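You operate a simulated robot arm through the tools that you are given. There is no shell and no other tool. Be economical: measure what you need, move in short steps, check, and stop when the job is done.

You run a simulated two-armed robot. Do the job below in one go: nothing can be reset, and whatever is moved stays where it is left.

TASK
Seat the hole template on the blank plate, hold it and chalk the hole line through it.
Fine: chalk from the chalk pad; the marker goes back in its stand, the template on its slats. Set down upright: chalk marker. A coat counts when it lies all over at full strength: go over it till it gets no stronger.
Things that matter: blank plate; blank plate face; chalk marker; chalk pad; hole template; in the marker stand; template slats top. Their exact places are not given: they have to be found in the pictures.

The check looks at the end state, three seconds after you hand in, the way a careful person would. Anything else that was tipped, shoved, dropped, spilled or broken makes it a failure.

THE ROBOT
Two 6-joint arms with two-finger parallel grippers on one trunk, on a base that drives. Base frame: it is fixed to the floor where the robot stands at the start and does not move with it; the origin is under the middle of the robot, x ahead of it, y to its left, z up. Readings come in mm, rad, newtons and seconds.
The left shoulder is at the start at [70, 166, 1432], the right one opposite. With the tool pointing down near the work surface each hand reaches from about 360 to 780 mm from the robot's upright axis, wherever it stands, measured 20 degrees to its own side. Places, roughly: blank plate face [500, 100, 800]; chalk pad [700, -100, 800]; in the marker stand [700, 0, 800]; template slats top [500, -100, 800]. Payload 3.91 kg a hand.
The TCP of each hand is the grasp point between the finger pads, 30 mm short of the fingertips. In the tool frame z runs along the fingers and y along their closing line. The gripper opens to 110 mm. The fingers are 20 mm wide and 10 mm thick; the gripper's body (48 by 112 mm) begins 55 mm behind the TCP.
Orientation is that of the tool frame in the base frame, as a unit quaternion [w, x, y, z]. With the fingers straight down and closing along the base's y, the tool's x points along the base's -x, its y along +y and its z along -z.

THE INTERFACE
- The arms move only by the tool nudge_tool. It takes "left_plan", "right_plan" or both (then of equal length, played together; a hand with none holds still); each is a list of rows, each a list of 3 entries, a list of its own where there are three numbers: the turn, a rotation vector about the tool's x, y, z in rad, then the shift along the tool's x, y, z in mm, then the closure in counts, from 0 (fully open) to 255 (shut). In form: [[[wx, wy, wz], [x, y, z], grip], ...]. A call has 1 to 10 rows; each row shifts and turns the commanded pose from where the row before left it, along the tool's axes as they then stand. A row lasts 0.2 s, in which the tool goes at most 50 mm and 0.15 rad; a call with a longer step from one row to the next is refused whole, and so is a gripper value outside its range. A pose out of reach is approached as far as the arm can. The call stops where the force on the tool passes 40 N (or 10 N more than at its start, if that is more) or the arm is blocked; 0.2 s more then pass. The fingers move at their own pace (about 108 mm/s each) and stop on an object; they squeeze with about 27 N. The grip force told is the motor's: it shows also when the fingers shut on nothing. Time passes only in rows, and 0.2 s behind the last, so rows that do not move let the fingers close. It gives the time, the measured TCP pose, the force on the tool (base axes), the opening and the grip force at its end, in the units of the frame above (readings bear some noise), with the torque about the TCP (base axes, N m) and any sound that the robot's microphone picked up.
- Cameras (640 x 400 px; columns grow to the right, rows downward): "scene" is now at [117.4, -10.4, 1626.8]; the picture's right is [-0.13, -0.99, 0.00], its down [-0.85, 0.11, -0.52] and it looks along [0.51, -0.07, -0.86] (base axes); focal length 284 px, centre (320, 200). "left" rides on the left gripper at [77, -7, -114] in its tool frame; the picture's right is [0.09, 1.00, 0.00], its down [-0.80, 0.07, -0.59] and it looks along [-0.59, 0.05, 0.80] (tool axes); focal length 270 px, centre (320, 200). "right" rides on the right gripper at [77, 7, -114] in its tool frame; the picture's right is [-0.09, 1.00, 0.00], its down [-0.80, -0.07, -0.59] and it looks along [-0.59, -0.05, 0.80] (tool axes); focal length 270 px, centre (320, 200).
- get_image(camera): a new picture of that camera. It takes no simulated time.
- slide_trunk(by): slides the trunk up (or, below 0, down) by that many mm; the arms and the scene camera ride with it, the base frame stays. It gives what a move gives, with no picture.
- roll_base(legs): drives the robot by 1 to 6 legs, each [ahead, left, turn to the left] in mm, mm and rad, along the robot's own axes; the way and the turn of a leg run together, so that a leg with both is an arc; at most 1500 mm and 3.142 rad a leg. The arms and the cameras ride along, it lands a little off, and it stops where it bumps. It gives what a move gives.
- pan_tilt(pan, tilt): turns the head with the scene camera to pan (to the left, within 1.501 rad either way) and tilt (down, from -0.506 to 1.204), counted from straight ahead of the robot. It gives what a move gives.
- measure_at(camera, pixels): there is no depth. For up to 12 entries [column, row, z] of the newest picture of that camera ("zoom" is the newest enlarged one), the place [x, y] in the base frame at which the ray of that pixel passes the height z, good to about 3 mm. It takes no simulated time.
- zoom(camera, box): a new picture of the part [left, top, right, bottom] of that camera's present view, enlarged. It takes no simulated time.
- close_job(): hands the job in; it is judged then, once.

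Go step by step. Measure first, check grasps and placings, and put right what went wrong. The budget is 80 turns and 58 pictures, counting those below and the enlarged ones. Unless the task says otherwise, let go and move clear before handing in, and close with one line.

The tools are called after "Emit:" by a JSON object that holds its "name" and its "arguments". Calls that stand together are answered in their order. nudge_tool: Moves the arms, as the interface text tells. Its arguments: {"type":"object","properties":{"left_plan":{"type":"array"},"right_plan":{"type":"array"}},"required":[]} The other tools are called the same way: slide_trunk (by) slides the trunk up or down; roll_base (legs) drives the base; pan_tilt (pan, tilt) turns the head that bears the scene camera; get_image (camera) takes a picture; measure_at (camera, pixels) gives the place at which the rays of pixels pass given heights; zoom (camera, box) takes an enlarged picture of a part of a camera's view; close_job () hands the job in.

At the start:

```text
time_s: 0.0
left_position: [638.1, 267.4, 999.0]
left_tcp_rot: [0.0, 0.0, 1.0, -0.001]
left_wrist_force: [0.7, -0.2, 0.2]
left_torque: [0.01, 0.01, 0.0]
left_grip_width: 109.8
left_gripper_force: 0.0
right_position: [552.9, -160.3, 999.8]
right_tcp_rot: [0.0, 0.0, 1.0, 0.0]
right_wrist_force: [0.7, 0.6, 0.2]
right_torque: [0.03, 0.0, 0.02]
right_grip_width: 110.1
right_gripper_force: 0.1
trunk travel left (down, up): [-927.0, 13.0]
robot x, y, heading: [1.6, -1.6, 0.004]
head pan, tilt: [-0.133, 1.026]
```

scene: 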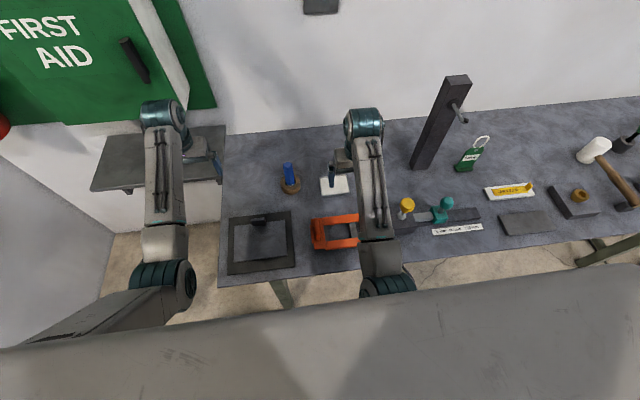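
right: 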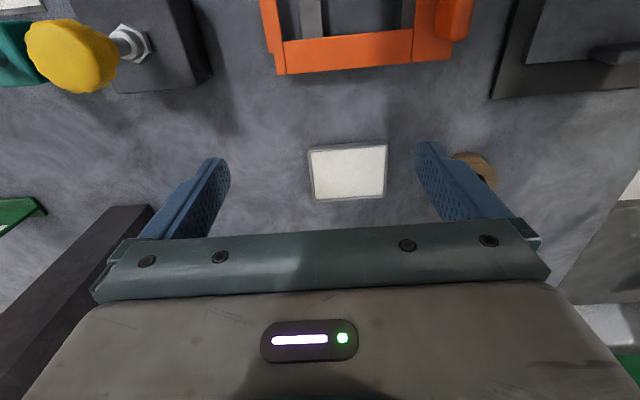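
left: 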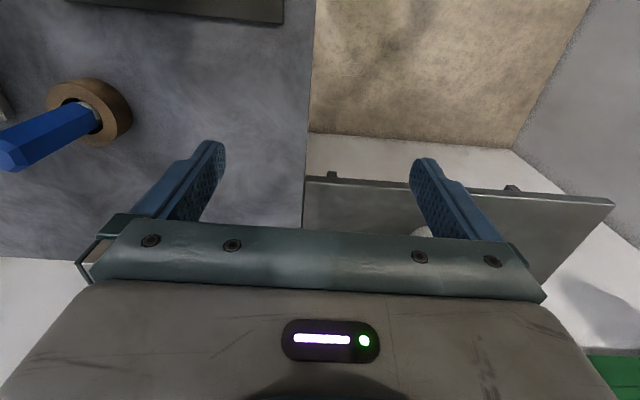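

The scene shows a blue marker in a ring at (290,180), a white pad at (333,185), a dark frame at (260,242) and an orange piece at (335,230). I'll zoom in to tell them apart.

Emit:
{"name": "zoom", "arguments": {"camera": "scene", "box": [210, 140, 370, 290]}}

Emit:
{"name": "zoom", "arguments": {"camera": "right", "box": [220, 0, 640, 220]}}

```text
2.67 times, centred on (290, 215) of scene
```

zoom: 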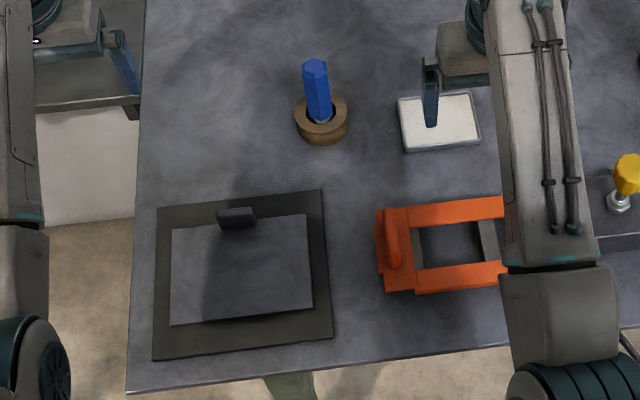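

```text
1.52 times, centred on (430, 110) of right
```

zoom: 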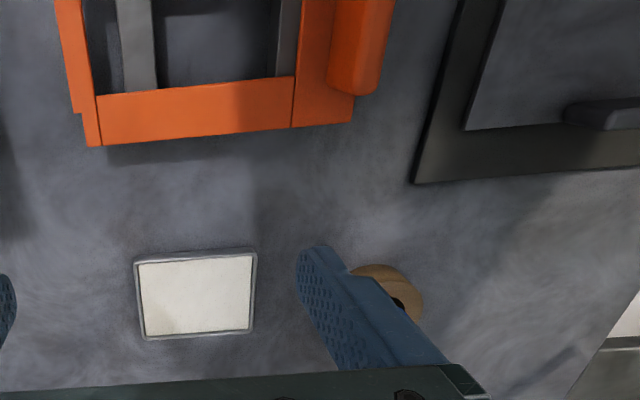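

The orange frame with a side handle looks like the template on slats, and the dark tray holds the blank plate. I'll pull the right hand back so its camera sees the template, and move the left one clear.

Emit:
{"name": "nudge_tool", "arguments": {"right_plan": [[[0, 0, 0], [40, 10, 0], 0], [[0, 0, 0], [40, 10, 0], 0], [[0, 0, 0], [40, 10, 0], 0], [[0, 0, 0], [0, 0, 0], 0]], "left_plan": [[[0, 0, 0], [45, -40, 0], 0], [[0, 0, 0], [45, -40, 0], 0], [[0, 0, 0], [45, -20, 0], 0], [[0, 0, 0], [45, 0, 0], 0]]}}

Emit:
{"name": "get_image", "arguments": {"camera": "right"}}

Emit:
{"name": "get_image", "arguments": {"camera": "left"}}

```text
refused: row 1 steps farther than a row can; nothing moved
```

```text
52 pictures are left
```

right: 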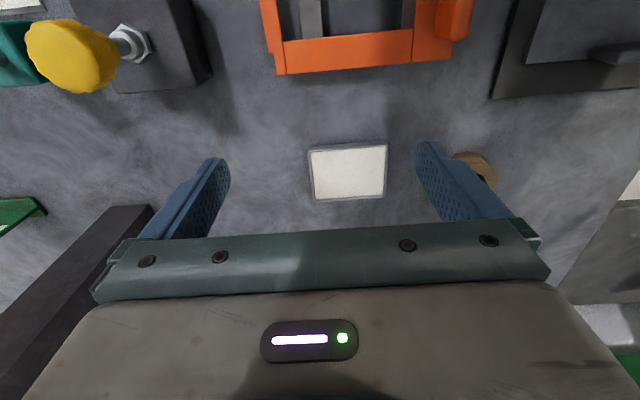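

```text
51 pictures are left
```

left: 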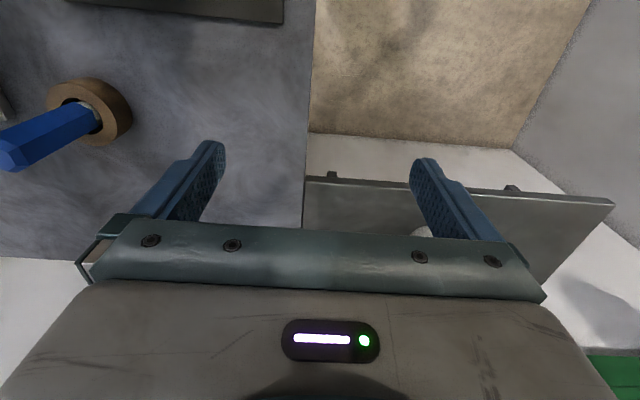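

The move was refused because the left step was over 50 mm. I'll repeat it with shorter steps.

Emit:
{"name": "nudge_tool", "arguments": {"right_plan": [[[0, 0, 0], [40, 10, 0], 0], [[0, 0, 0], [40, 10, 0], 0], [[0, 0, 0], [40, 10, 0], 0], [[0, 0, 0], [0, 0, 0], 0], [[0, 0, 0], [0, 0, 0], 0]], "left_plan": [[[0, 0, 0], [40, -20, 0], 0], [[0, 0, 0], [40, -20, 0], 0], [[0, 0, 0], [40, -20, 0], 0], [[0, 0, 0], [40, -20, 0], 0], [[0, 0, 0], [0, 0, 0], 0]]}}

Emit:
{"name": "get_image", "arguments": {"camera": "right"}}

Emit:
{"name": "get_image", "arguments": {"camera": "left"}}

```text
time_s: 0.9
left_position: [507.9, 198.7, 986.4]
left_tcp_rot: [0.003, 0.0, 1.0, 0.001]
left_wrist_force: [0.6, 0.3, 0.6]
left_torque: [-0.01, -0.03, 0.02]
left_grip_width: 109.9
left_gripper_force: 0.1
left hand out of reach, approached as far as the arm can: row 3, 4
right_position: [439.8, -202.1, 994.5]
right_tcp_rot: [0.009, 0.005, 0.997, -0.078]
right_wrist_force: [0.0, -0.3, 0.2]
right_torque: [-0.02, 0.0, -0.01]
right_grip_width: 109.8
right_gripper_force: 0.1
trunk travel left (down, up): [-927.0, 13.0]
robot x, y, heading: [-0.7, -2.1, 0.005]
head pan, tilt: [-0.133, 1.026]
stopped in row 4 (right hand): the arm was blocked; the commanded pose is now the measured one
```

```text
50 pictures are left
```

right: 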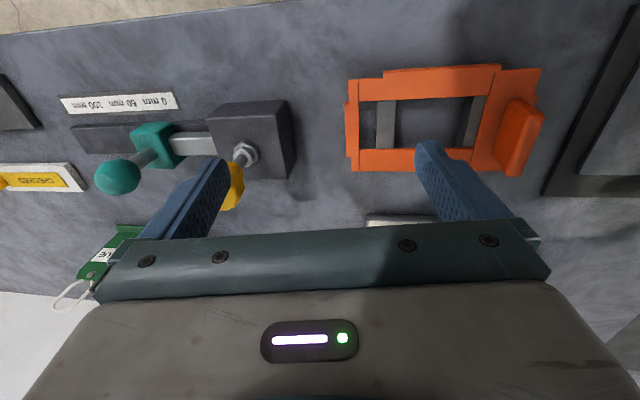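

```text
49 pictures are left
```

left: 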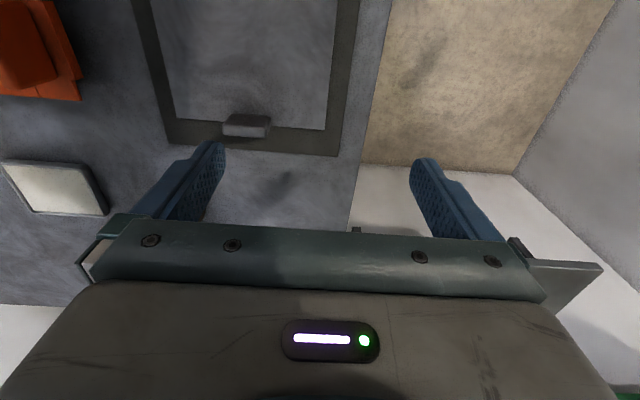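

Both hands stalled near the inner reach limit, and the right one tilted slightly. I'll zoom in on the template and measure the main features from this view.

Emit:
{"name": "zoom", "arguments": {"camera": "right", "box": [330, 40, 570, 190]}}

Emit:
{"name": "measure_at", "arguments": {"camera": "left", "pixels": [[172, 118, 806], [325, 130, 806], [165, 144, 806], [335, 156, 806], [248, 118, 830], [10, 160, 806], [85, 165, 806], [108, 214, 806], [35, 212, 806]]}}

Emit:
{"name": "measure_at", "arguments": {"camera": "right", "pixels": [[346, 77, 820], [541, 69, 820], [352, 171, 820], [505, 176, 820], [360, 101, 820], [487, 95, 820], [361, 149, 820], [472, 149, 820], [515, 98, 845], [500, 172, 845]]}}

```text
2.67 times, centred on (450, 115) of right
```

zoom: 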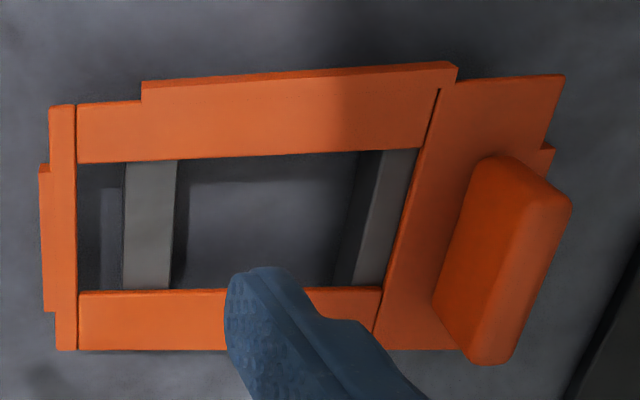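

```text
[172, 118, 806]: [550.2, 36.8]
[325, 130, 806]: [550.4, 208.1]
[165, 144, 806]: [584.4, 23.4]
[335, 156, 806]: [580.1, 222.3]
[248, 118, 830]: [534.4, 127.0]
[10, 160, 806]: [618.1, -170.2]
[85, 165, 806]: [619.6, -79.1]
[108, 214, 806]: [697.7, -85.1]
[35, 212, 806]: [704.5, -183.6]
```

```text
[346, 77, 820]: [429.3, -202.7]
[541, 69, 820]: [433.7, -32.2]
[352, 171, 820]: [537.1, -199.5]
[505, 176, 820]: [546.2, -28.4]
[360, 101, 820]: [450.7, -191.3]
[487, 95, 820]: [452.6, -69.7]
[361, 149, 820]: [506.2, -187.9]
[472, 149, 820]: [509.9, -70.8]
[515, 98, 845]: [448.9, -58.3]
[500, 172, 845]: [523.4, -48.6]
```

The template window spans about x 450–508, y −190…−70 with the handle at y≈−50, and the frame has locating lips. The hands are cramped, so I'll drive back 110 mm to get working room and then look down on the plate.

Emit:
{"name": "roll_base", "arguments": {"legs": [[-110, 0, 0]]}}

Emit:
{"name": "get_image", "arguments": {"camera": "left"}}

Emit:
{"name": "get_image", "arguments": {"camera": "scene"}}

```text
time_s: 2.1
left_position: [403.5, 200.3, 983.7]
left_tcp_rot: [0.0, -0.001, 1.0, -0.001]
left_wrist_force: [0.4, 0.0, 0.2]
left_torque: [-0.01, 0.05, 0.02]
left_grip_width: 110.0
left_gripper_force: 0.0
right_position: [333.9, -201.2, 993.5]
right_tcp_rot: [0.008, 0.003, 0.997, -0.077]
right_wrist_force: [-0.4, 0.5, 0.3]
right_torque: [0.02, 0.01, 0.0]
right_grip_width: 110.1
right_gripper_force: 0.1
trunk travel left (down, up): [-927.0, 13.0]
robot x, y, heading: [-107.9, -1.1, 0.003]
head pan, tilt: [-0.133, 1.026]
```

```text
47 pictures are left
```

left: 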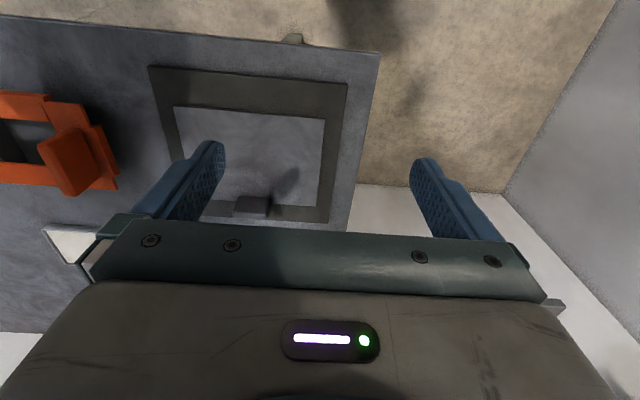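

```text
46 pictures are left
```

scene: 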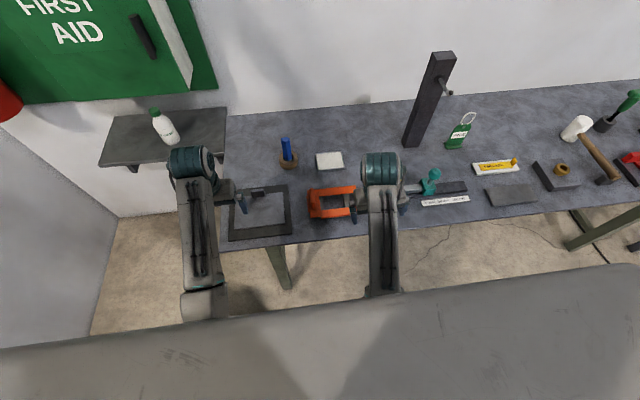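

The plate tray is now visible at (250,150) in the left view. I'll zoom in for its geometry.

Emit:
{"name": "zoom", "arguments": {"camera": "left", "box": [130, 50, 370, 230]}}

Emit:
{"name": "measure_at", "arguments": {"camera": "left", "pixels": [[174, 106, 812], [325, 119, 812], [317, 206, 812], [149, 67, 806], [348, 83, 806], [328, 222, 806], [236, 197, 830], [268, 198, 830], [110, 172, 820], [112, 188, 820]]}}

Emit:
{"name": "zoom", "arguments": {"camera": "scene", "box": [220, 120, 360, 250]}}

```text
2.22 times, centred on (250, 140) of left
```

zoom: 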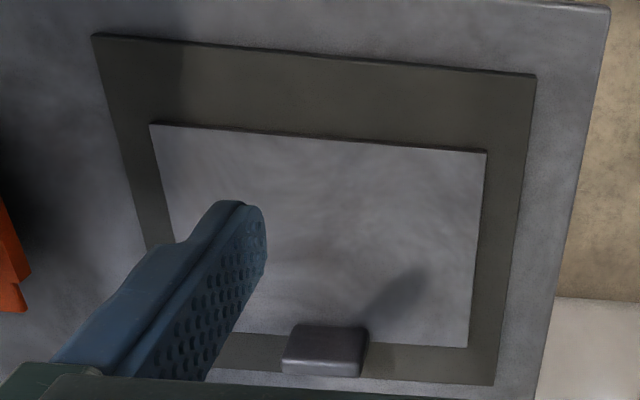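

```text
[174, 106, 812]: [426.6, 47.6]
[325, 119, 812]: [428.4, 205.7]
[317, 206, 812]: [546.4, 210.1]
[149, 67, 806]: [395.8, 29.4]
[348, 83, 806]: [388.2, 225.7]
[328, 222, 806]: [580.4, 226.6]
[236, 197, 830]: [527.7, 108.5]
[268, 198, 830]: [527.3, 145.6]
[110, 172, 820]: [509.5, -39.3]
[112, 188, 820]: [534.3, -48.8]
```

```text
3.08 times, centred on (290, 185) of scene
```

zoom: 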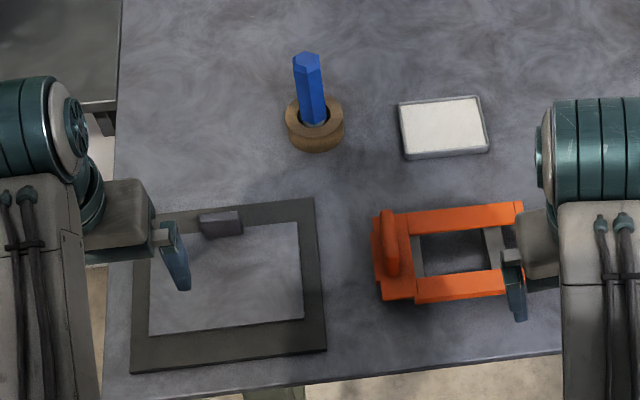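

The plate covers roughly x 427–547, y 45–208, with a stop block at its far edge around y 108–145. I'll move the right hand aside and level it, then bring the left hand over the template to see its lips and handle.

Emit:
{"name": "nudge_tool", "arguments": {"right_plan": [[[-0.078, 0, 0], [-30, -35, 0], 0], [[-0.078, 0, 0], [-30, -35, 0], 0], [[0, 0, 0], [-30, -35, 0], 0], [[0, 0, 0], [0, -48, 0], 0], [[0, 0, 0], [0, -48, 0], 0], [[0, 0, 0], [0, 0, 0], 0]], "left_plan": [[[0, 0, 0], [0, -45, 0], 0], [[0, 0, 0], [0, -45, 0], 0], [[0, 0, 0], [-5, -45, 0], 0], [[0, 0, 0], [-5, -45, 0], 0], [[0, 0, 0], [-5, -45, 0], 0], [[0, 0, 0], [-5, -45, 0], 0]]}}

Emit:
{"name": "get_image", "arguments": {"camera": "left"}}

```text
time_s: 2.9
left_position: [407.5, 179.9, 957.4]
left_tcp_rot: [-0.006, -0.019, 0.997, 0.079]
left_wrist_force: [0.1, -0.5, -0.3]
left_torque: [-0.04, -0.08, 0.02]
left_grip_width: 110.0
left_gripper_force: 0.0
left hand out of reach, approached as far as the arm can: row 3
right_position: [416.7, -293.1, 986.8]
right_tcp_rot: [0.009, 0.003, 1.0, -0.001]
right_wrist_force: [-0.3, 0.7, 0.3]
right_torque: [-0.03, -0.01, 0.01]
right_grip_width: 110.0
right_gripper_force: 0.1
right hand out of reach, approached as far as the arm can: row 1
trunk travel left (down, up): [-927.0, 13.0]
robot x, y, heading: [-111.7, 1.1, -0.002]
head pan, tilt: [-0.133, 1.026]
stopped in row 3 (left hand): the arm was blocked; the commanded pose is now the measured one
```

```text
43 pictures are left
```

left: 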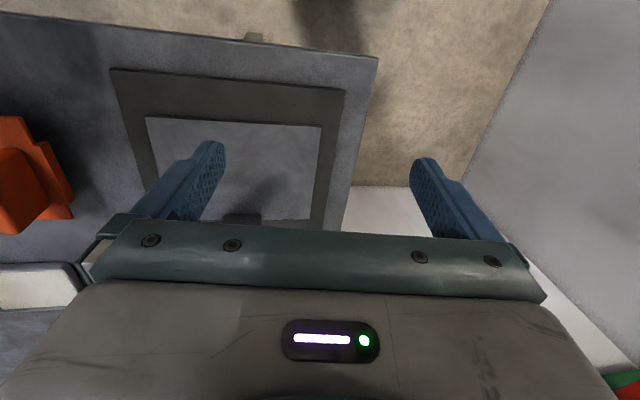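

The left hand hit its inner limit again. I'll level it, move outward first and then sideways toward the template.

Emit:
{"name": "nudge_tool", "arguments": {"left_plan": [[[0.078, 0, 0], [-40, 0, 0], 0], [[0.078, 0, 0], [-40, 0, 0], 0], [[0, 0, 0], [-20, -40, 0], 0], [[0, 0, 0], [0, -45, 0], 0], [[0, 0, 0], [0, -45, 0], 0], [[0, 0, 0], [0, -45, 0], 0], [[0, 0, 0], [0, -45, 0], 0], [[0, 0, 0], [0, 0, 0], 0]]}}

Emit:
{"name": "get_image", "arguments": {"camera": "left"}}

```text
time_s: 4.9
left_position: [550.1, 58.5, 929.8]
left_tcp_rot: [-0.003, -0.044, 0.998, 0.036]
left_wrist_force: [1.1, -0.5, -0.8]
left_torque: [-0.03, 0.03, -0.02]
left_grip_width: 110.0
left_gripper_force: 0.0
left hand out of reach, approached as far as the arm can: row 6, 7
right_position: [415.8, -296.2, 986.3]
right_tcp_rot: [0.009, 0.003, 1.0, -0.001]
right_wrist_force: [0.3, -0.6, -0.2]
right_torque: [-0.07, 0.02, 0.01]
right_grip_width: 110.0
right_gripper_force: 0.0
trunk travel left (down, up): [-927.0, 13.0]
robot x, y, heading: [-109.7, 3.8, -0.003]
head pan, tilt: [-0.133, 1.026]
stopped in row 8 (left hand): the arm was blocked; the commanded pose is now the measured one
```

```text
42 pictures are left
```

left: 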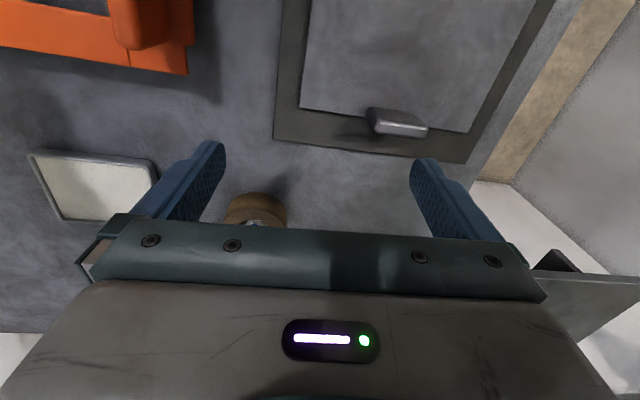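

The left hand stopped at y≈58, so its reach toward the right is limited at this height. I'll level it, go lower and try again.

Emit:
{"name": "nudge_tool", "arguments": {"left_plan": [[[0.072, 0, 0.088], [0, 0, 20], 0], [[0, 0, 0], [0, -20, 25], 0], [[0, 0, 0], [0, -30, 10], 0], [[0, 0, 0], [0, -30, 0], 0], [[0, 0, 0], [0, -20, 0], 0], [[0, 0, 0], [0, 0, 0], 0]]}}

```text
time_s: 6.5
left_position: [556.8, -10.0, 868.6]
left_tcp_rot: [-0.002, -0.011, 1.0, 0.014]
left_wrist_force: [0.4, -0.6, 0.5]
left_torque: [0.01, 0.02, -0.02]
left_grip_width: 109.9
left_gripper_force: 0.0
right_position: [415.7, -296.7, 986.1]
right_tcp_rot: [0.008, 0.004, 1.0, -0.001]
right_wrist_force: [-0.3, 0.0, 0.4]
right_torque: [-0.04, 0.03, -0.01]
right_grip_width: 110.0
right_gripper_force: 0.1
trunk travel left (down, up): [-927.0, 13.0]
robot x, y, heading: [-107.3, -0.8, 0.0]
head pan, tilt: [-0.133, 1.026]
stopped in row 6 (left hand): the arm was blocked; the commanded pose is now the measured one
```

Lower down, the left hand gets to y≈−10, so cross reach improves near the surface. I'll look at the template from here.

Emit:
{"name": "get_image", "arguments": {"camera": "left"}}

Emit:
{"name": "zoom", "arguments": {"camera": "left", "box": [0, 0, 240, 150]}}

Emit:
{"name": "zoom", "arguments": {"camera": "scene", "box": [270, 130, 370, 230]}}

```text
41 pictures are left
```

left: 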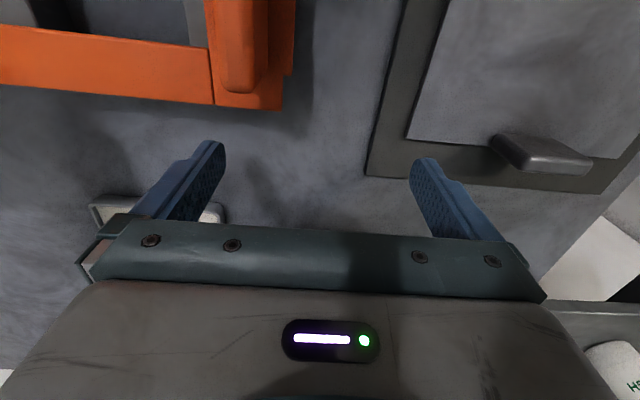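

```text
2.67 times, centred on (120, 75) of left
```

zoom: 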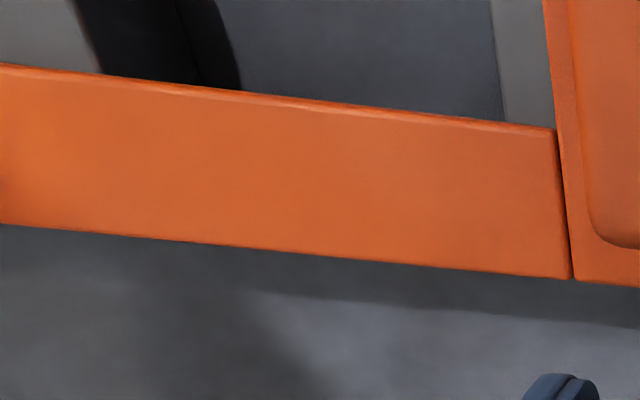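

```text
4.00 times, centred on (320, 180) of scene
```

zoom: 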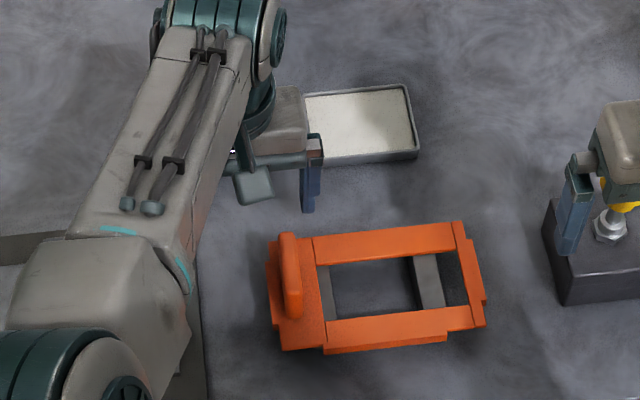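

The template has lips on the near, left and right sides, and none on the far side where the plate's stop block sits. I'll move the left hand above and behind the plate for an accurate measurement.

Emit:
{"name": "nudge_tool", "arguments": {"left_plan": [[[0, 0, 0], [0, 30, -30], 0], [[0, 0, 0], [10, 45, -10], 0], [[0, 0, 0], [20, 40, 0], 0], [[0, 0, 0], [20, 40, 0], 0], [[0, 0, 0], [30, 20, 0], 0], [[0, 0, 0], [30, 0, 0], 0], [[0, 0, 0], [20, 0, 0], 0], [[0, 0, 0], [0, 0, 0], 0]]}}

Emit:
{"name": "get_image", "arguments": {"camera": "left"}}

```text
time_s: 8.3
left_position: [421.7, 156.5, 911.6]
left_tcp_rot: [-0.003, -0.011, 1.0, 0.013]
left_wrist_force: [-0.1, 0.1, 0.0]
left_torque: [0.06, -0.01, -0.02]
left_grip_width: 110.0
left_gripper_force: 0.0
right_position: [418.4, -296.3, 985.7]
right_tcp_rot: [0.009, 0.002, 1.0, -0.001]
right_wrist_force: [0.9, 0.1, -0.7]
right_torque: [-0.02, 0.01, -0.01]
right_grip_width: 110.0
right_gripper_force: 0.1
trunk travel left (down, up): [-927.0, 13.0]
robot x, y, heading: [-110.0, -2.6, -0.003]
head pan, tilt: [-0.133, 1.026]
```

```text
38 pictures are left
```

left: 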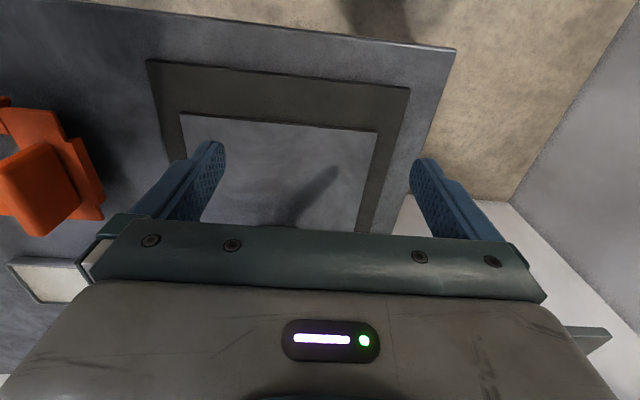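

I'll measure the plate's near corners and the template's near edge in this view.

Emit:
{"name": "zoom", "arguments": {"camera": "left", "box": [140, 40, 420, 240]}}

Emit:
{"name": "measure_at", "arguments": {"camera": "left", "pixels": [[182, 111, 812], [378, 131, 812], [357, 233, 812], [148, 60, 806], [410, 88, 806], [182, 111, 816], [378, 131, 816]]}}

Emit:
{"name": "nudge_tool", "arguments": {"left_plan": [[[0, 0, 0], [-40, -30, -10], 0], [[0, 0, 0], [-40, -30, 0], 0], [[0, 0, 0], [-20, 0, 0], 0], [[0, 0, 0], [0, 0, 0], 0]]}}

Emit:
{"name": "get_image", "arguments": {"camera": "left"}}

```text
2.00 times, centred on (280, 140) of left
```

zoom: 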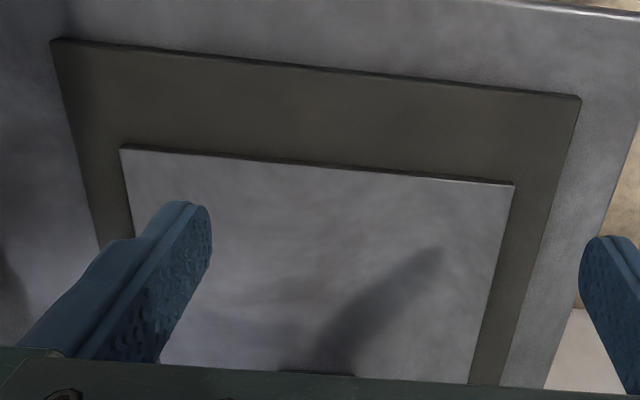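

```text
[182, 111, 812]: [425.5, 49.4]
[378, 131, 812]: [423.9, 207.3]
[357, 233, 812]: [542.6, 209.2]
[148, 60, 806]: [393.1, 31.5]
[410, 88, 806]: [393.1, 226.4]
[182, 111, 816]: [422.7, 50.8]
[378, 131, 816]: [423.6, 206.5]
```

```text
refused: row 1 steps farther than a row can; nothing moved
```

```text
36 pictures are left
```

left: 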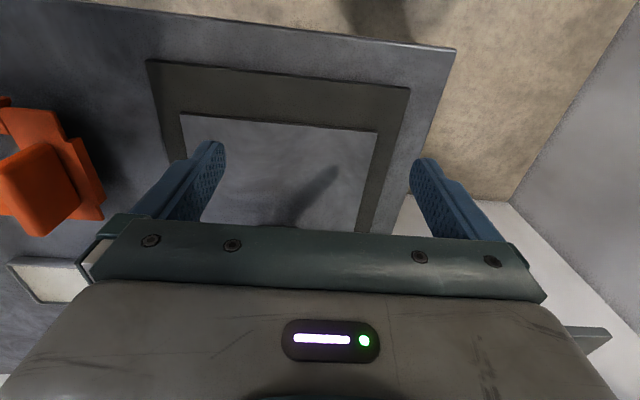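

The plate spans about x 424–546, y 49–208 and is square to the base axes. I'll drive 240 mm to the right so the left camera gets the same view of the template, with its handle in the left hand's comfortable reach.

Emit:
{"name": "roll_base", "arguments": {"legs": [[0, -240, 0]]}}

Emit:
{"name": "get_image", "arguments": {"camera": "left"}}

Emit:
{"name": "zoom", "arguments": {"camera": "left", "box": [120, 40, 400, 240]}}

```text
time_s: 10.1
left_position: [422.4, -79.7, 912.3]
left_tcp_rot: [-0.003, -0.009, 1.0, 0.012]
left_wrist_force: [-0.4, -0.2, -0.3]
left_torque: [0.02, 0.0, -0.02]
left_grip_width: 110.1
left_gripper_force: 0.1
right_position: [416.9, -531.9, 988.3]
right_tcp_rot: [0.008, 0.004, 1.0, -0.001]
right_wrist_force: [0.1, -0.7, 0.2]
right_torque: [-0.01, -0.04, 0.03]
right_grip_width: 110.0
right_gripper_force: 0.0
trunk travel left (down, up): [-927.0, 13.0]
robot x, y, heading: [-108.1, -237.7, 0.001]
head pan, tilt: [-0.133, 1.026]
```

```text
35 pictures are left
```

left: 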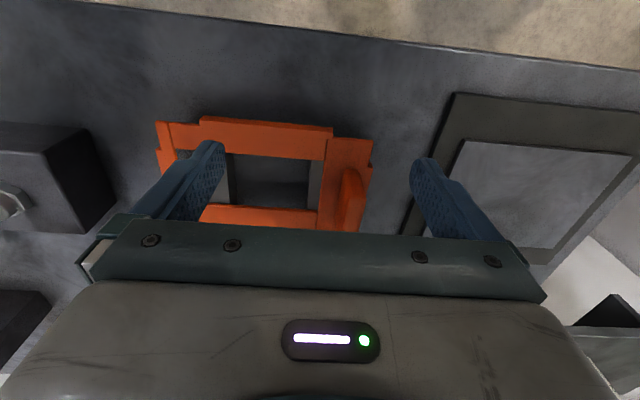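

```text
2.00 times, centred on (260, 140) of left
```

zoom: 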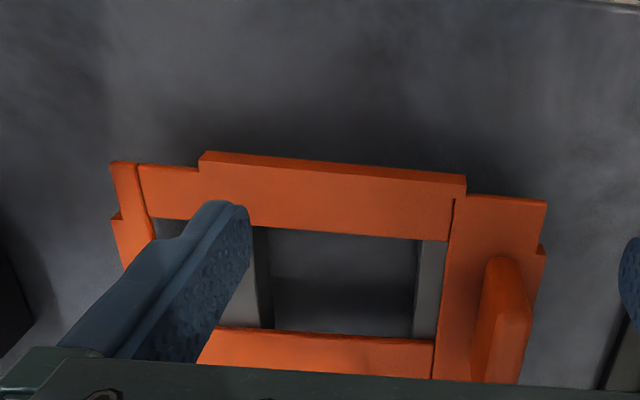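

I'll measure the template's corners and handle here at two assumed heights to settle its top height.

Emit:
{"name": "measure_at", "arguments": {"camera": "zoom", "pixels": [[112, 162, 815], [112, 162, 835], [547, 200, 815], [547, 200, 835], [204, 154, 815], [204, 154, 835], [466, 176, 815], [466, 176, 835], [500, 257, 850], [528, 265, 850], [448, 240, 815], [436, 340, 815]]}}

Emit:
{"name": "measure_at", "arguments": {"camera": "left", "pixels": [[463, 141, 812], [633, 155, 812], [456, 93, 806]]}}

Emit:
{"name": "measure_at", "arguments": {"camera": "right", "pixels": [[320, 200, 806]]}}

```text
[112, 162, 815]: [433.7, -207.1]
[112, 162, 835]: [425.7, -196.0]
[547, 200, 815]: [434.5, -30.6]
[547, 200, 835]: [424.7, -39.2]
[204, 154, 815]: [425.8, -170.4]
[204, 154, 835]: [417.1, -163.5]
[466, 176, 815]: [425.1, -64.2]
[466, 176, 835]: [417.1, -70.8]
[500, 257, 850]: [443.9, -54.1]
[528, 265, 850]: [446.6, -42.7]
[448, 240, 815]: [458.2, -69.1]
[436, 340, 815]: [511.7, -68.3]
```

```text
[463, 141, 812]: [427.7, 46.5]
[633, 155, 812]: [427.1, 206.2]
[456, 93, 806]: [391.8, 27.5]
```

```text
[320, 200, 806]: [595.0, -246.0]
```

Window edges agree between views, with the handle fin around y −54…−43 and x 445–523. I'll move right over the handle, where the near lip is seen almost straight down, so the assumed height matters little.

Emit:
{"name": "nudge_tool", "arguments": {"left_plan": [[[0.026, 0, 0.02], [-35, 15, 0], 0], [[0, 0, 0], [-30, 15, 0], 0], [[0, 0, 0], [0, 0, 0], 0], [[0, 0, 0], [0, 0, 0], 0]]}}

Emit:
{"name": "get_image", "arguments": {"camera": "left"}}

```text
time_s: 11.1
left_position: [487.3, -51.6, 912.8]
left_tcp_rot: [-0.003, 0.0, 1.0, -0.001]
left_wrist_force: [0.0, -0.2, 0.0]
left_torque: [0.0, -0.01, -0.01]
left_grip_width: 109.9
left_gripper_force: 0.0
right_position: [416.9, -533.5, 986.4]
right_tcp_rot: [0.008, 0.003, 1.0, 0.0]
right_wrist_force: [0.8, 0.4, 0.2]
right_torque: [0.03, 0.01, 0.02]
right_grip_width: 110.0
right_gripper_force: 0.1
trunk travel left (down, up): [-927.0, 13.0]
robot x, y, heading: [-104.2, -235.3, -0.007]
head pan, tilt: [-0.133, 1.026]
```

```text
33 pictures are left
```

left: 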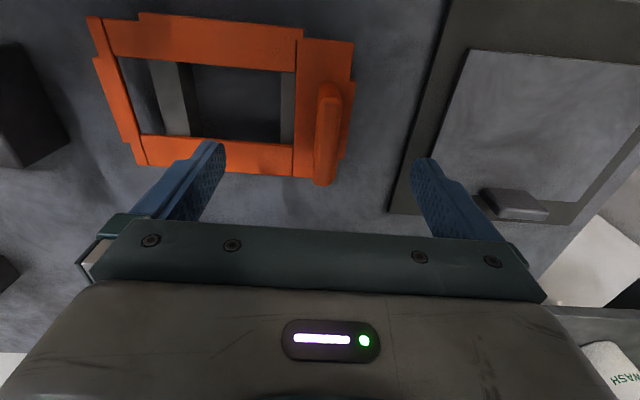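

This view shows the template and plate with its block together. I'll zoom in on each and measure.

Emit:
{"name": "zoom", "arguments": {"camera": "left", "box": [80, 0, 380, 200]}}

Emit:
{"name": "measure_at", "arguments": {"camera": "left", "pixels": [[139, 13, 825], [303, 29, 825], [88, 17, 825], [355, 43, 825], [94, 58, 825], [137, 165, 825], [293, 177, 825], [116, 57, 820], [296, 72, 820], [281, 143, 820], [341, 85, 850], [316, 185, 850]]}}

Emit:
{"name": "measure_at", "arguments": {"camera": "left", "pixels": [[470, 49, 812], [640, 63, 812], [432, 168, 812], [550, 203, 812], [482, 190, 812], [500, 220, 806], [540, 222, 806], [485, 188, 830], [548, 205, 830], [340, 75, 825], [352, 80, 822], [327, 85, 850]]}}

```text
2.00 times, centred on (230, 100) of left
```

zoom: 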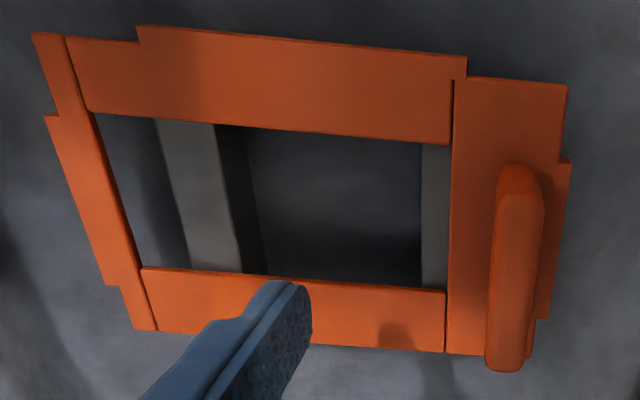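

```text
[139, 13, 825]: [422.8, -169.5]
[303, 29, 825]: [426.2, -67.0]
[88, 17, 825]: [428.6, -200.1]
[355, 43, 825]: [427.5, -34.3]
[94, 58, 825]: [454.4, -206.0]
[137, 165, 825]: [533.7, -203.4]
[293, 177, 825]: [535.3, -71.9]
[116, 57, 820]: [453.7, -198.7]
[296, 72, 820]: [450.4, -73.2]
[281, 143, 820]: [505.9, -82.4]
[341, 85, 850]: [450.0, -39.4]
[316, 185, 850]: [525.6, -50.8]
```

```text
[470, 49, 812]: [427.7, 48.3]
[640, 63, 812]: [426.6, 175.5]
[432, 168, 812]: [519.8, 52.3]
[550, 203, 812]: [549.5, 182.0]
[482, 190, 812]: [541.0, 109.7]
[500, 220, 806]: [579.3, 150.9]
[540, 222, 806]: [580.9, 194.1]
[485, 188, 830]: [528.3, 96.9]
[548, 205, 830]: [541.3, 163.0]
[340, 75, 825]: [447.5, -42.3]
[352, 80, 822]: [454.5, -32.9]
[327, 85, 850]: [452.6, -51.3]
```

The template is square with its centre at y≈−118, and the plate centre is at y≈128, so the transfer is about +246 mm in y and ~0 in x. The fin centre is at about (487,−46), so I'll lower over it and close.

Emit:
{"name": "nudge_tool", "arguments": {"left_plan": [[[0, 0, 0], [0, 6, 10], 80], [[0, 0, 0], [0, 0, 15], 100], [[0, 0, 0], [0, 0, 12], 100], [[0, 0, 0], [0, 0, 8], 100], [[0, 0, 0], [0, 0, 0], 100], [[0, 0, 0], [0, 0, 0], 255], [[0, 0, 0], [0, 0, 0], 255], [[0, 0, 0], [0, 0, 0], 255], [[0, 0, 0], [0, 0, 0], 255]]}}

Emit:
{"name": "get_image", "arguments": {"camera": "left"}}

```text
time_s: 13.1
left_position: [486.4, -44.7, 868.0]
left_tcp_rot: [-0.003, 0.001, 1.0, -0.001]
left_wrist_force: [1.1, 0.0, 0.0]
left_torque: [0.11, -0.07, -0.01]
left_grip_width: 13.6
left_gripper_force: 26.8
right_position: [415.8, -532.4, 986.1]
right_tcp_rot: [0.009, 0.003, 1.0, 0.0]
right_wrist_force: [1.1, 0.2, -0.2]
right_torque: [0.01, -0.01, 0.0]
right_grip_width: 110.1
right_gripper_force: 0.1
trunk travel left (down, up): [-927.0, 13.0]
robot x, y, heading: [-107.3, -240.1, -0.003]
head pan, tilt: [-0.133, 1.026]
```

```text
31 pictures are left
```

left: 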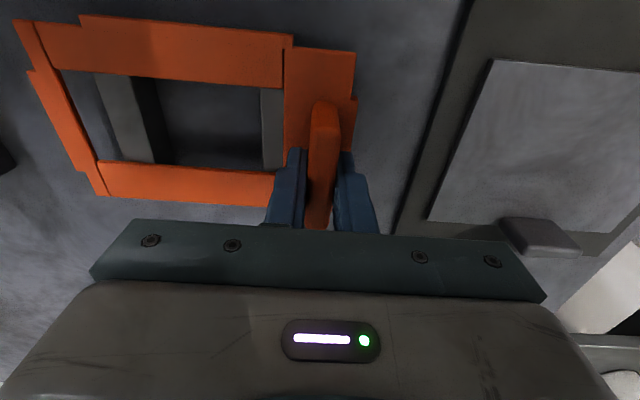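

The fin is held at 13.6 mm with 27 N. I'll lift it 45 mm and check.

Emit:
{"name": "nudge_tool", "arguments": {"left_plan": [[[0, 0, 0], [0, 0, -5], 255], [[0, 0, 0], [0, 0, -10], 255], [[0, 0, 0], [0, 0, -15], 255], [[0, 0, 0], [0, 0, -15], 255], [[0, 0, 0], [0, 0, 0], 255], [[0, 0, 0], [0, 0, 0], 255]]}}

Emit:
{"name": "get_image", "arguments": {"camera": "left"}}

```text
time_s: 14.5
left_position: [486.6, -45.0, 912.7]
left_tcp_rot: [-0.003, 0.001, 1.0, 0.0]
left_wrist_force: [-0.1, 0.3, -1.2]
left_torque: [0.04, -0.03, -0.01]
left_grip_width: 13.5
left_gripper_force: 27.1
right_position: [416.3, -533.3, 985.6]
right_tcp_rot: [0.009, 0.003, 1.0, 0.0]
right_wrist_force: [0.0, 0.3, -0.1]
right_torque: [0.03, 0.0, -0.02]
right_grip_width: 109.9
right_gripper_force: 0.0
trunk travel left (down, up): [-927.0, 13.0]
robot x, y, heading: [-108.5, -237.2, 0.0]
head pan, tilt: [-0.133, 1.026]
```

```text
30 pictures are left
```

left: 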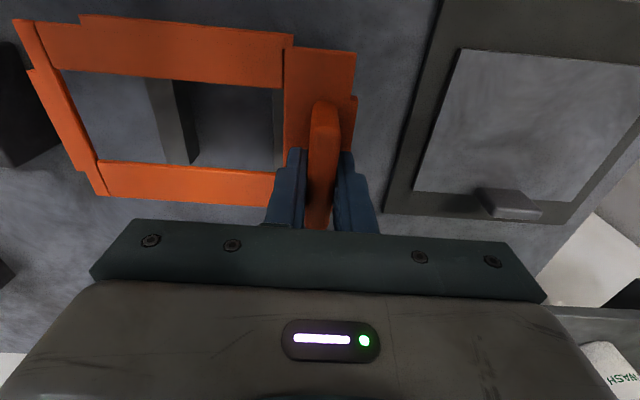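

The template lifted cleanly at about 120 g. I'll drive 246 mm left to bring it over the plate.

Emit:
{"name": "roll_base", "arguments": {"legs": [[0, 246, 0]]}}

Emit:
{"name": "get_image", "arguments": {"camera": "left"}}

Emit:
{"name": "zoom", "arguments": {"camera": "left", "box": [0, 0, 400, 240]}}

```text
time_s: 16.3
left_position: [486.6, 200.4, 912.2]
left_tcp_rot: [-0.003, -0.001, 1.0, 0.001]
left_wrist_force: [-0.4, 0.1, -2.0]
left_torque: [0.06, -0.03, -0.01]
left_grip_width: 13.6
left_gripper_force: 27.3
right_position: [417.5, -285.9, 984.9]
right_tcp_rot: [0.009, 0.001, 1.0, 0.001]
right_wrist_force: [0.3, -0.2, 0.3]
right_torque: [0.04, 0.0, 0.0]
right_grip_width: 110.1
right_gripper_force: 0.2
trunk travel left (down, up): [-927.0, 13.0]
robot x, y, heading: [-107.5, 11.1, 0.009]
head pan, tilt: [-0.133, 1.026]
```

```text
29 pictures are left
```

left: 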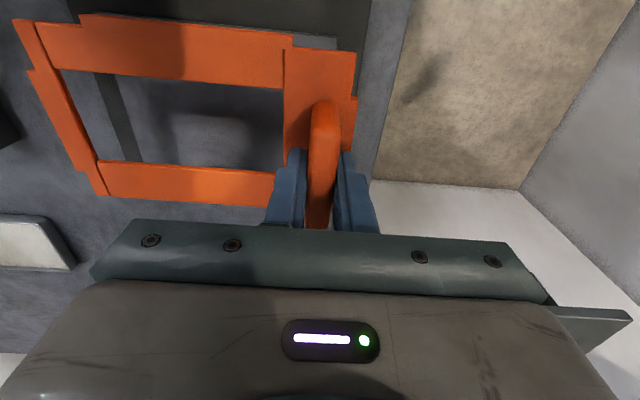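

```text
1.60 times, centred on (200, 120) of left
```

zoom: 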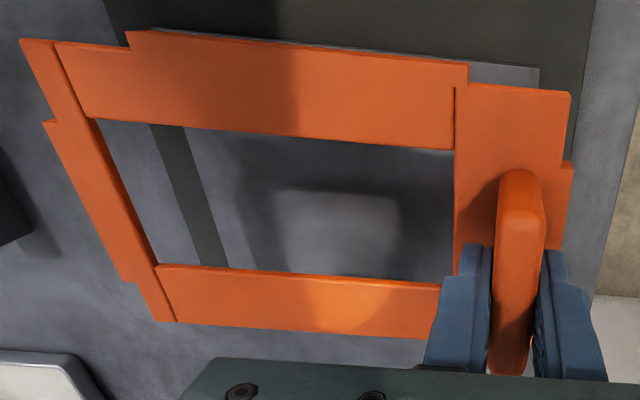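

The plate's near +y corner shows at zoom (540,68) and its −y edge through the window at (185,125)–(230,265). I'll measure them to trim the alignment.

Emit:
{"name": "measure_at", "arguments": {"camera": "zoom", "pixels": [[540, 68, 812], [183, 125, 812], [229, 265, 812], [480, 62, 812], [155, 28, 812], [20, 38, 868], [570, 92, 868], [128, 30, 868], [468, 64, 868], [43, 122, 868], [574, 162, 868], [106, 0, 806]]}}

```text
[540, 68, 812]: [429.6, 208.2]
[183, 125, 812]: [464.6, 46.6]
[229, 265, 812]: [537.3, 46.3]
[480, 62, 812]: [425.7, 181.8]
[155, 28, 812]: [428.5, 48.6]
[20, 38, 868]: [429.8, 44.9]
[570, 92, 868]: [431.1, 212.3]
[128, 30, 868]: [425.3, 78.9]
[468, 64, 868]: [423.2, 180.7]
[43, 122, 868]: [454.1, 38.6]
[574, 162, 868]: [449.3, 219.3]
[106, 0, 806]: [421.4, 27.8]
```

The template body centre is at y≈128.6 against the plate's 127.6, and its near lip sits about 2 mm too far. I'll trim by −2 mm x and −1 mm y and lower gently.

Emit:
{"name": "nudge_tool", "arguments": {"left_plan": [[[0, 0, 0], [2, -1, 10], 255], [[0, 0, 0], [0, 0, 10], 255], [[0, 0, 0], [0, 0, 10], 255], [[0, 0, 0], [0, 0, 6], 255], [[0, 0, 0], [0, 0, 4], 255], [[0, 0, 0], [0, 0, 0], 255]]}}

Emit:
{"name": "zoom", "arguments": {"camera": "left", "box": [0, 0, 400, 240]}}

```text
time_s: 17.7
left_position: [483.9, 201.5, 871.1]
left_tcp_rot: [-0.003, -0.002, 1.0, -0.001]
left_wrist_force: [-0.2, 0.3, -0.8]
left_torque: [0.03, -0.03, -0.01]
left_grip_width: 13.5
left_gripper_force: 27.2
right_position: [416.7, -285.8, 986.3]
right_tcp_rot: [0.009, 0.001, 1.0, 0.001]
right_wrist_force: [-0.7, -0.7, -0.1]
right_torque: [-0.01, 0.0, 0.05]
right_grip_width: 110.0
right_gripper_force: 0.1
trunk travel left (down, up): [-927.0, 13.0]
robot x, y, heading: [-107.6, 9.9, 0.002]
head pan, tilt: [-0.133, 1.026]
```

```text
1.60 times, centred on (200, 120) of left
```

zoom: 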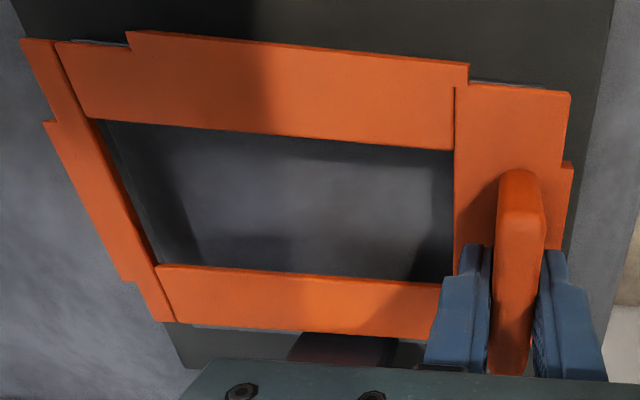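

A thin sliver of plate still shows beyond the body at (75,40) and (530,84). I'll measure it against the template's edge.

Emit:
{"name": "measure_at", "arguments": {"camera": "zoom", "pixels": [[72, 39, 812], [125, 44, 812], [545, 86, 812], [472, 79, 812], [60, 42, 826], [545, 90, 826], [150, 215, 812], [285, 360, 812], [394, 368, 812], [200, 326, 812], [398, 338, 826], [20, 38, 826]]}}

```text
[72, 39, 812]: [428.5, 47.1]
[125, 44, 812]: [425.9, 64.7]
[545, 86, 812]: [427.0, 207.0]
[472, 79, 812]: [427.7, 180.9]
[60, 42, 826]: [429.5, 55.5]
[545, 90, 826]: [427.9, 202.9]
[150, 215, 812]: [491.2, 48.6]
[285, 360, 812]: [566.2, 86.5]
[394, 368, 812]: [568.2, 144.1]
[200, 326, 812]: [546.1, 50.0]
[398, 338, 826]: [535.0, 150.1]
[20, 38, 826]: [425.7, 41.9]
```

Emit:
{"name": "measure_at", "arguments": {"camera": "zoom", "pixels": [[20, 38, 831], [570, 92, 831], [43, 122, 831], [574, 162, 831], [128, 30, 831], [468, 64, 831], [95, 118, 826], [455, 150, 826], [155, 264, 826], [443, 282, 826]]}}

Emit:
{"name": "zoom", "arguments": {"camera": "left", "box": [0, 10, 100, 80]}}

```text
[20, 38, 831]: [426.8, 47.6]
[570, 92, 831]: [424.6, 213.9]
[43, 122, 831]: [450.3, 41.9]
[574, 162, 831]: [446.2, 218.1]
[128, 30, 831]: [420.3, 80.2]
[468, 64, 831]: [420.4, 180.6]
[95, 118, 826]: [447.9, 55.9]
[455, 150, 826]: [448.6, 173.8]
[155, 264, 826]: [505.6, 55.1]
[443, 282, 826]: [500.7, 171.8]
```

```text
5.71 times, centred on (50, 45) of left
```

zoom: 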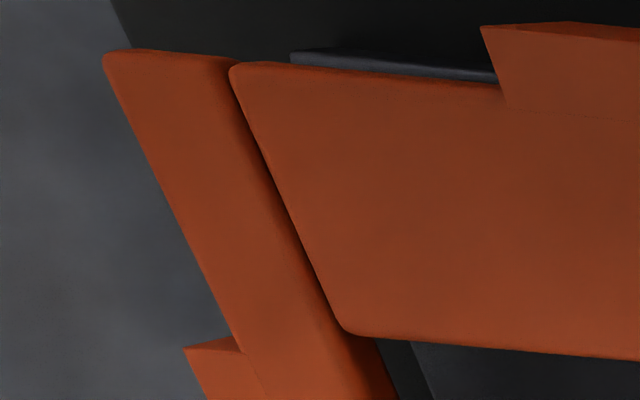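

The template centre reads y≈130 against the plate's 127. I'll shift −2.5 mm in y and −1 mm in x, then lower with small steps until contact.

Emit:
{"name": "nudge_tool", "arguments": {"left_plan": [[[0, 0, 0], [1, -2.5, 0], 255], [[0, 0, 0], [0, 0, 3], 255], [[0, 0, 0], [0, 0, 3], 255], [[0, 0, 0], [0, 0, 2], 255], [[0, 0, 0], [0, 0, 0], 255]]}}

```text
time_s: 18.9
left_position: [482.5, 199.2, 863.8]
left_tcp_rot: [-0.003, -0.001, 1.0, -0.001]
left_wrist_force: [-0.5, 0.0, -0.4]
left_torque: [0.06, 0.0, 0.02]
left_grip_width: 13.2
left_gripper_force: 26.9
right_position: [417.3, -285.8, 986.0]
right_tcp_rot: [0.008, 0.001, 1.0, -0.001]
right_wrist_force: [-0.3, -0.3, -0.2]
right_torque: [-0.04, 0.01, -0.02]
right_grip_width: 110.0
right_gripper_force: 0.0
trunk travel left (down, up): [-927.0, 13.0]
robot x, y, heading: [-110.5, 10.3, 0.0]
head pan, tilt: [-0.133, 1.026]
```

No contact yet, so I'll keep lowering in 2 mm steps.

Emit:
{"name": "nudge_tool", "arguments": {"left_plan": [[[0, 0, 0], [0, 0, 2], 255], [[0, 0, 0], [0, 0, 2], 255], [[0, 0, 0], [0, 0, 1.5], 255], [[0, 0, 0], [0, 0, 1.5], 255], [[0, 0, 0], [0, 0, 0], 255]]}}

Emit:
{"name": "zoom", "arguments": {"camera": "left", "box": [0, 0, 400, 240]}}

```text
time_s: 20.1
left_position: [482.9, 197.8, 856.4]
left_tcp_rot: [-0.002, -0.001, 1.0, -0.001]
left_wrist_force: [0.2, 0.0, -1.7]
left_torque: [0.02, -0.03, 0.01]
left_grip_width: 13.9
left_gripper_force: 26.8
right_position: [417.1, -285.5, 986.9]
right_tcp_rot: [0.009, 0.001, 1.0, 0.0]
right_wrist_force: [0.3, -0.4, -0.6]
right_torque: [0.02, -0.04, 0.02]
right_grip_width: 110.2
right_gripper_force: 0.1
trunk travel left (down, up): [-927.0, 13.0]
robot x, y, heading: [-111.1, 12.4, 0.003]
head pan, tilt: [-0.133, 1.026]
```

```text
1.60 times, centred on (200, 120) of left
```

zoom: 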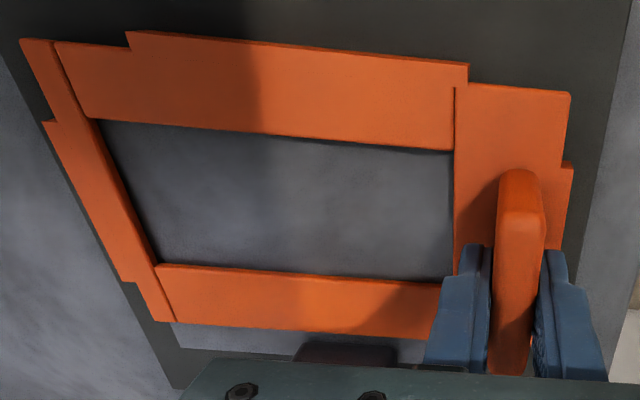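

The window shows only plate face and it's still free. I'll continue down.

Emit:
{"name": "nudge_tool", "arguments": {"left_plan": [[[0, 0, 0], [0, 0, 1.5], 255], [[0, 0, 0], [0, 0, 1.5], 255], [[0, 0, 0], [0, 0, 1.5], 255], [[0, 0, 0], [0, 0, 1.5], 255], [[0, 0, 0], [0, 0, 0], 255]]}}

```text
time_s: 21.3
left_position: [482.1, 198.2, 854.1]
left_tcp_rot: [0.0, 0.0, 1.0, 0.001]
left_wrist_force: [4.4, 1.0, 22.2]
left_torque: [0.03, -0.08, 0.05]
left_grip_width: 13.9
left_gripper_force: 27.3
right_position: [415.1, -286.1, 987.2]
right_tcp_rot: [0.01, 0.002, 1.0, 0.001]
right_wrist_force: [-0.9, -0.8, 0.8]
right_torque: [0.0, 0.01, 0.02]
right_grip_width: 110.0
right_gripper_force: 0.0
trunk travel left (down, up): [-927.0, 13.0]
robot x, y, heading: [-106.2, 9.8, 0.009]
head pan, tilt: [-0.133, 1.026]
```

Contact came at z≈855 with 22 N. I'll check closely whether the lips are over the plate edges or resting on top.

Emit:
{"name": "zoom", "arguments": {"camera": "left", "box": [0, 0, 400, 240]}}

Emit:
{"name": "zoom", "arguments": {"camera": "scene", "box": [215, 170, 315, 250]}}

```text
1.60 times, centred on (200, 120) of left
```

zoom: 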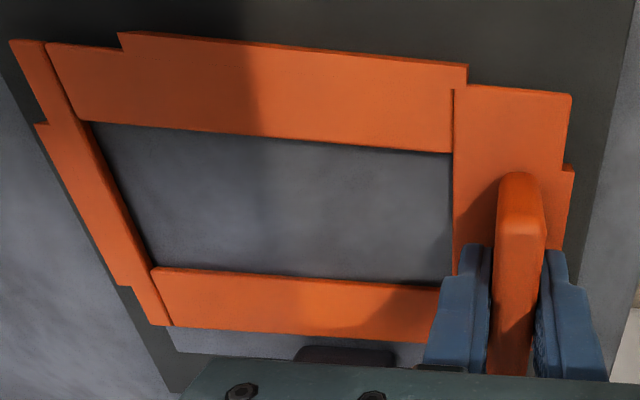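

```text
5.00 times, centred on (265, 210) of scene
```

zoom: 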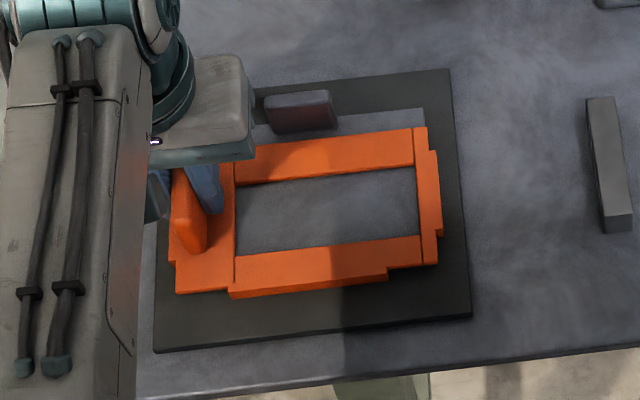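

The −y end of the template has risen in the grip (corner moved from (20,38) to (10,40)), so its −y lip probably rests on the plate edge. I'll lift slightly, shift −2 mm in y and lower again.

Emit:
{"name": "nudge_tool", "arguments": {"left_plan": [[[0, 0, 0], [0, 0, -5], 255], [[0, 0, 0], [0, -2, 0], 255], [[0, 0, 0], [0, 0, 2], 255], [[0, 0, 0], [0, 0, 1.5], 255], [[0, 0, 0], [0, 0, 1], 255], [[0, 0, 0], [0, 0, 0], 255]]}}

Emit:
{"name": "zoom", "arguments": {"camera": "left", "box": [0, 0, 400, 240]}}

```text
time_s: 22.7
left_position: [482.4, 194.9, 854.2]
left_tcp_rot: [-0.001, 0.0, 1.0, 0.0]
left_wrist_force: [-3.5, 0.2, 12.1]
left_torque: [0.01, 0.22, 0.0]
left_grip_width: 13.5
left_gripper_force: 27.0
right_position: [415.8, -286.1, 987.3]
right_tcp_rot: [0.01, 0.002, 1.0, 0.0]
right_wrist_force: [-0.3, 0.4, -0.4]
right_torque: [-0.01, -0.02, 0.03]
right_grip_width: 109.9
right_gripper_force: 0.0
trunk travel left (down, up): [-927.0, 13.0]
robot x, y, heading: [-105.8, 8.7, 0.008]
head pan, tilt: [-0.133, 1.026]
```

```text
1.60 times, centred on (200, 120) of left
```

zoom: 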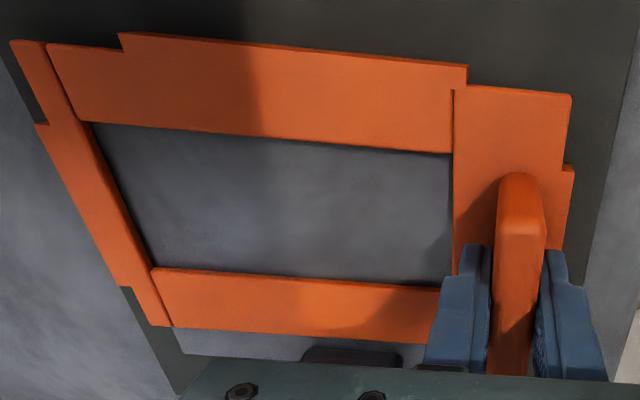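

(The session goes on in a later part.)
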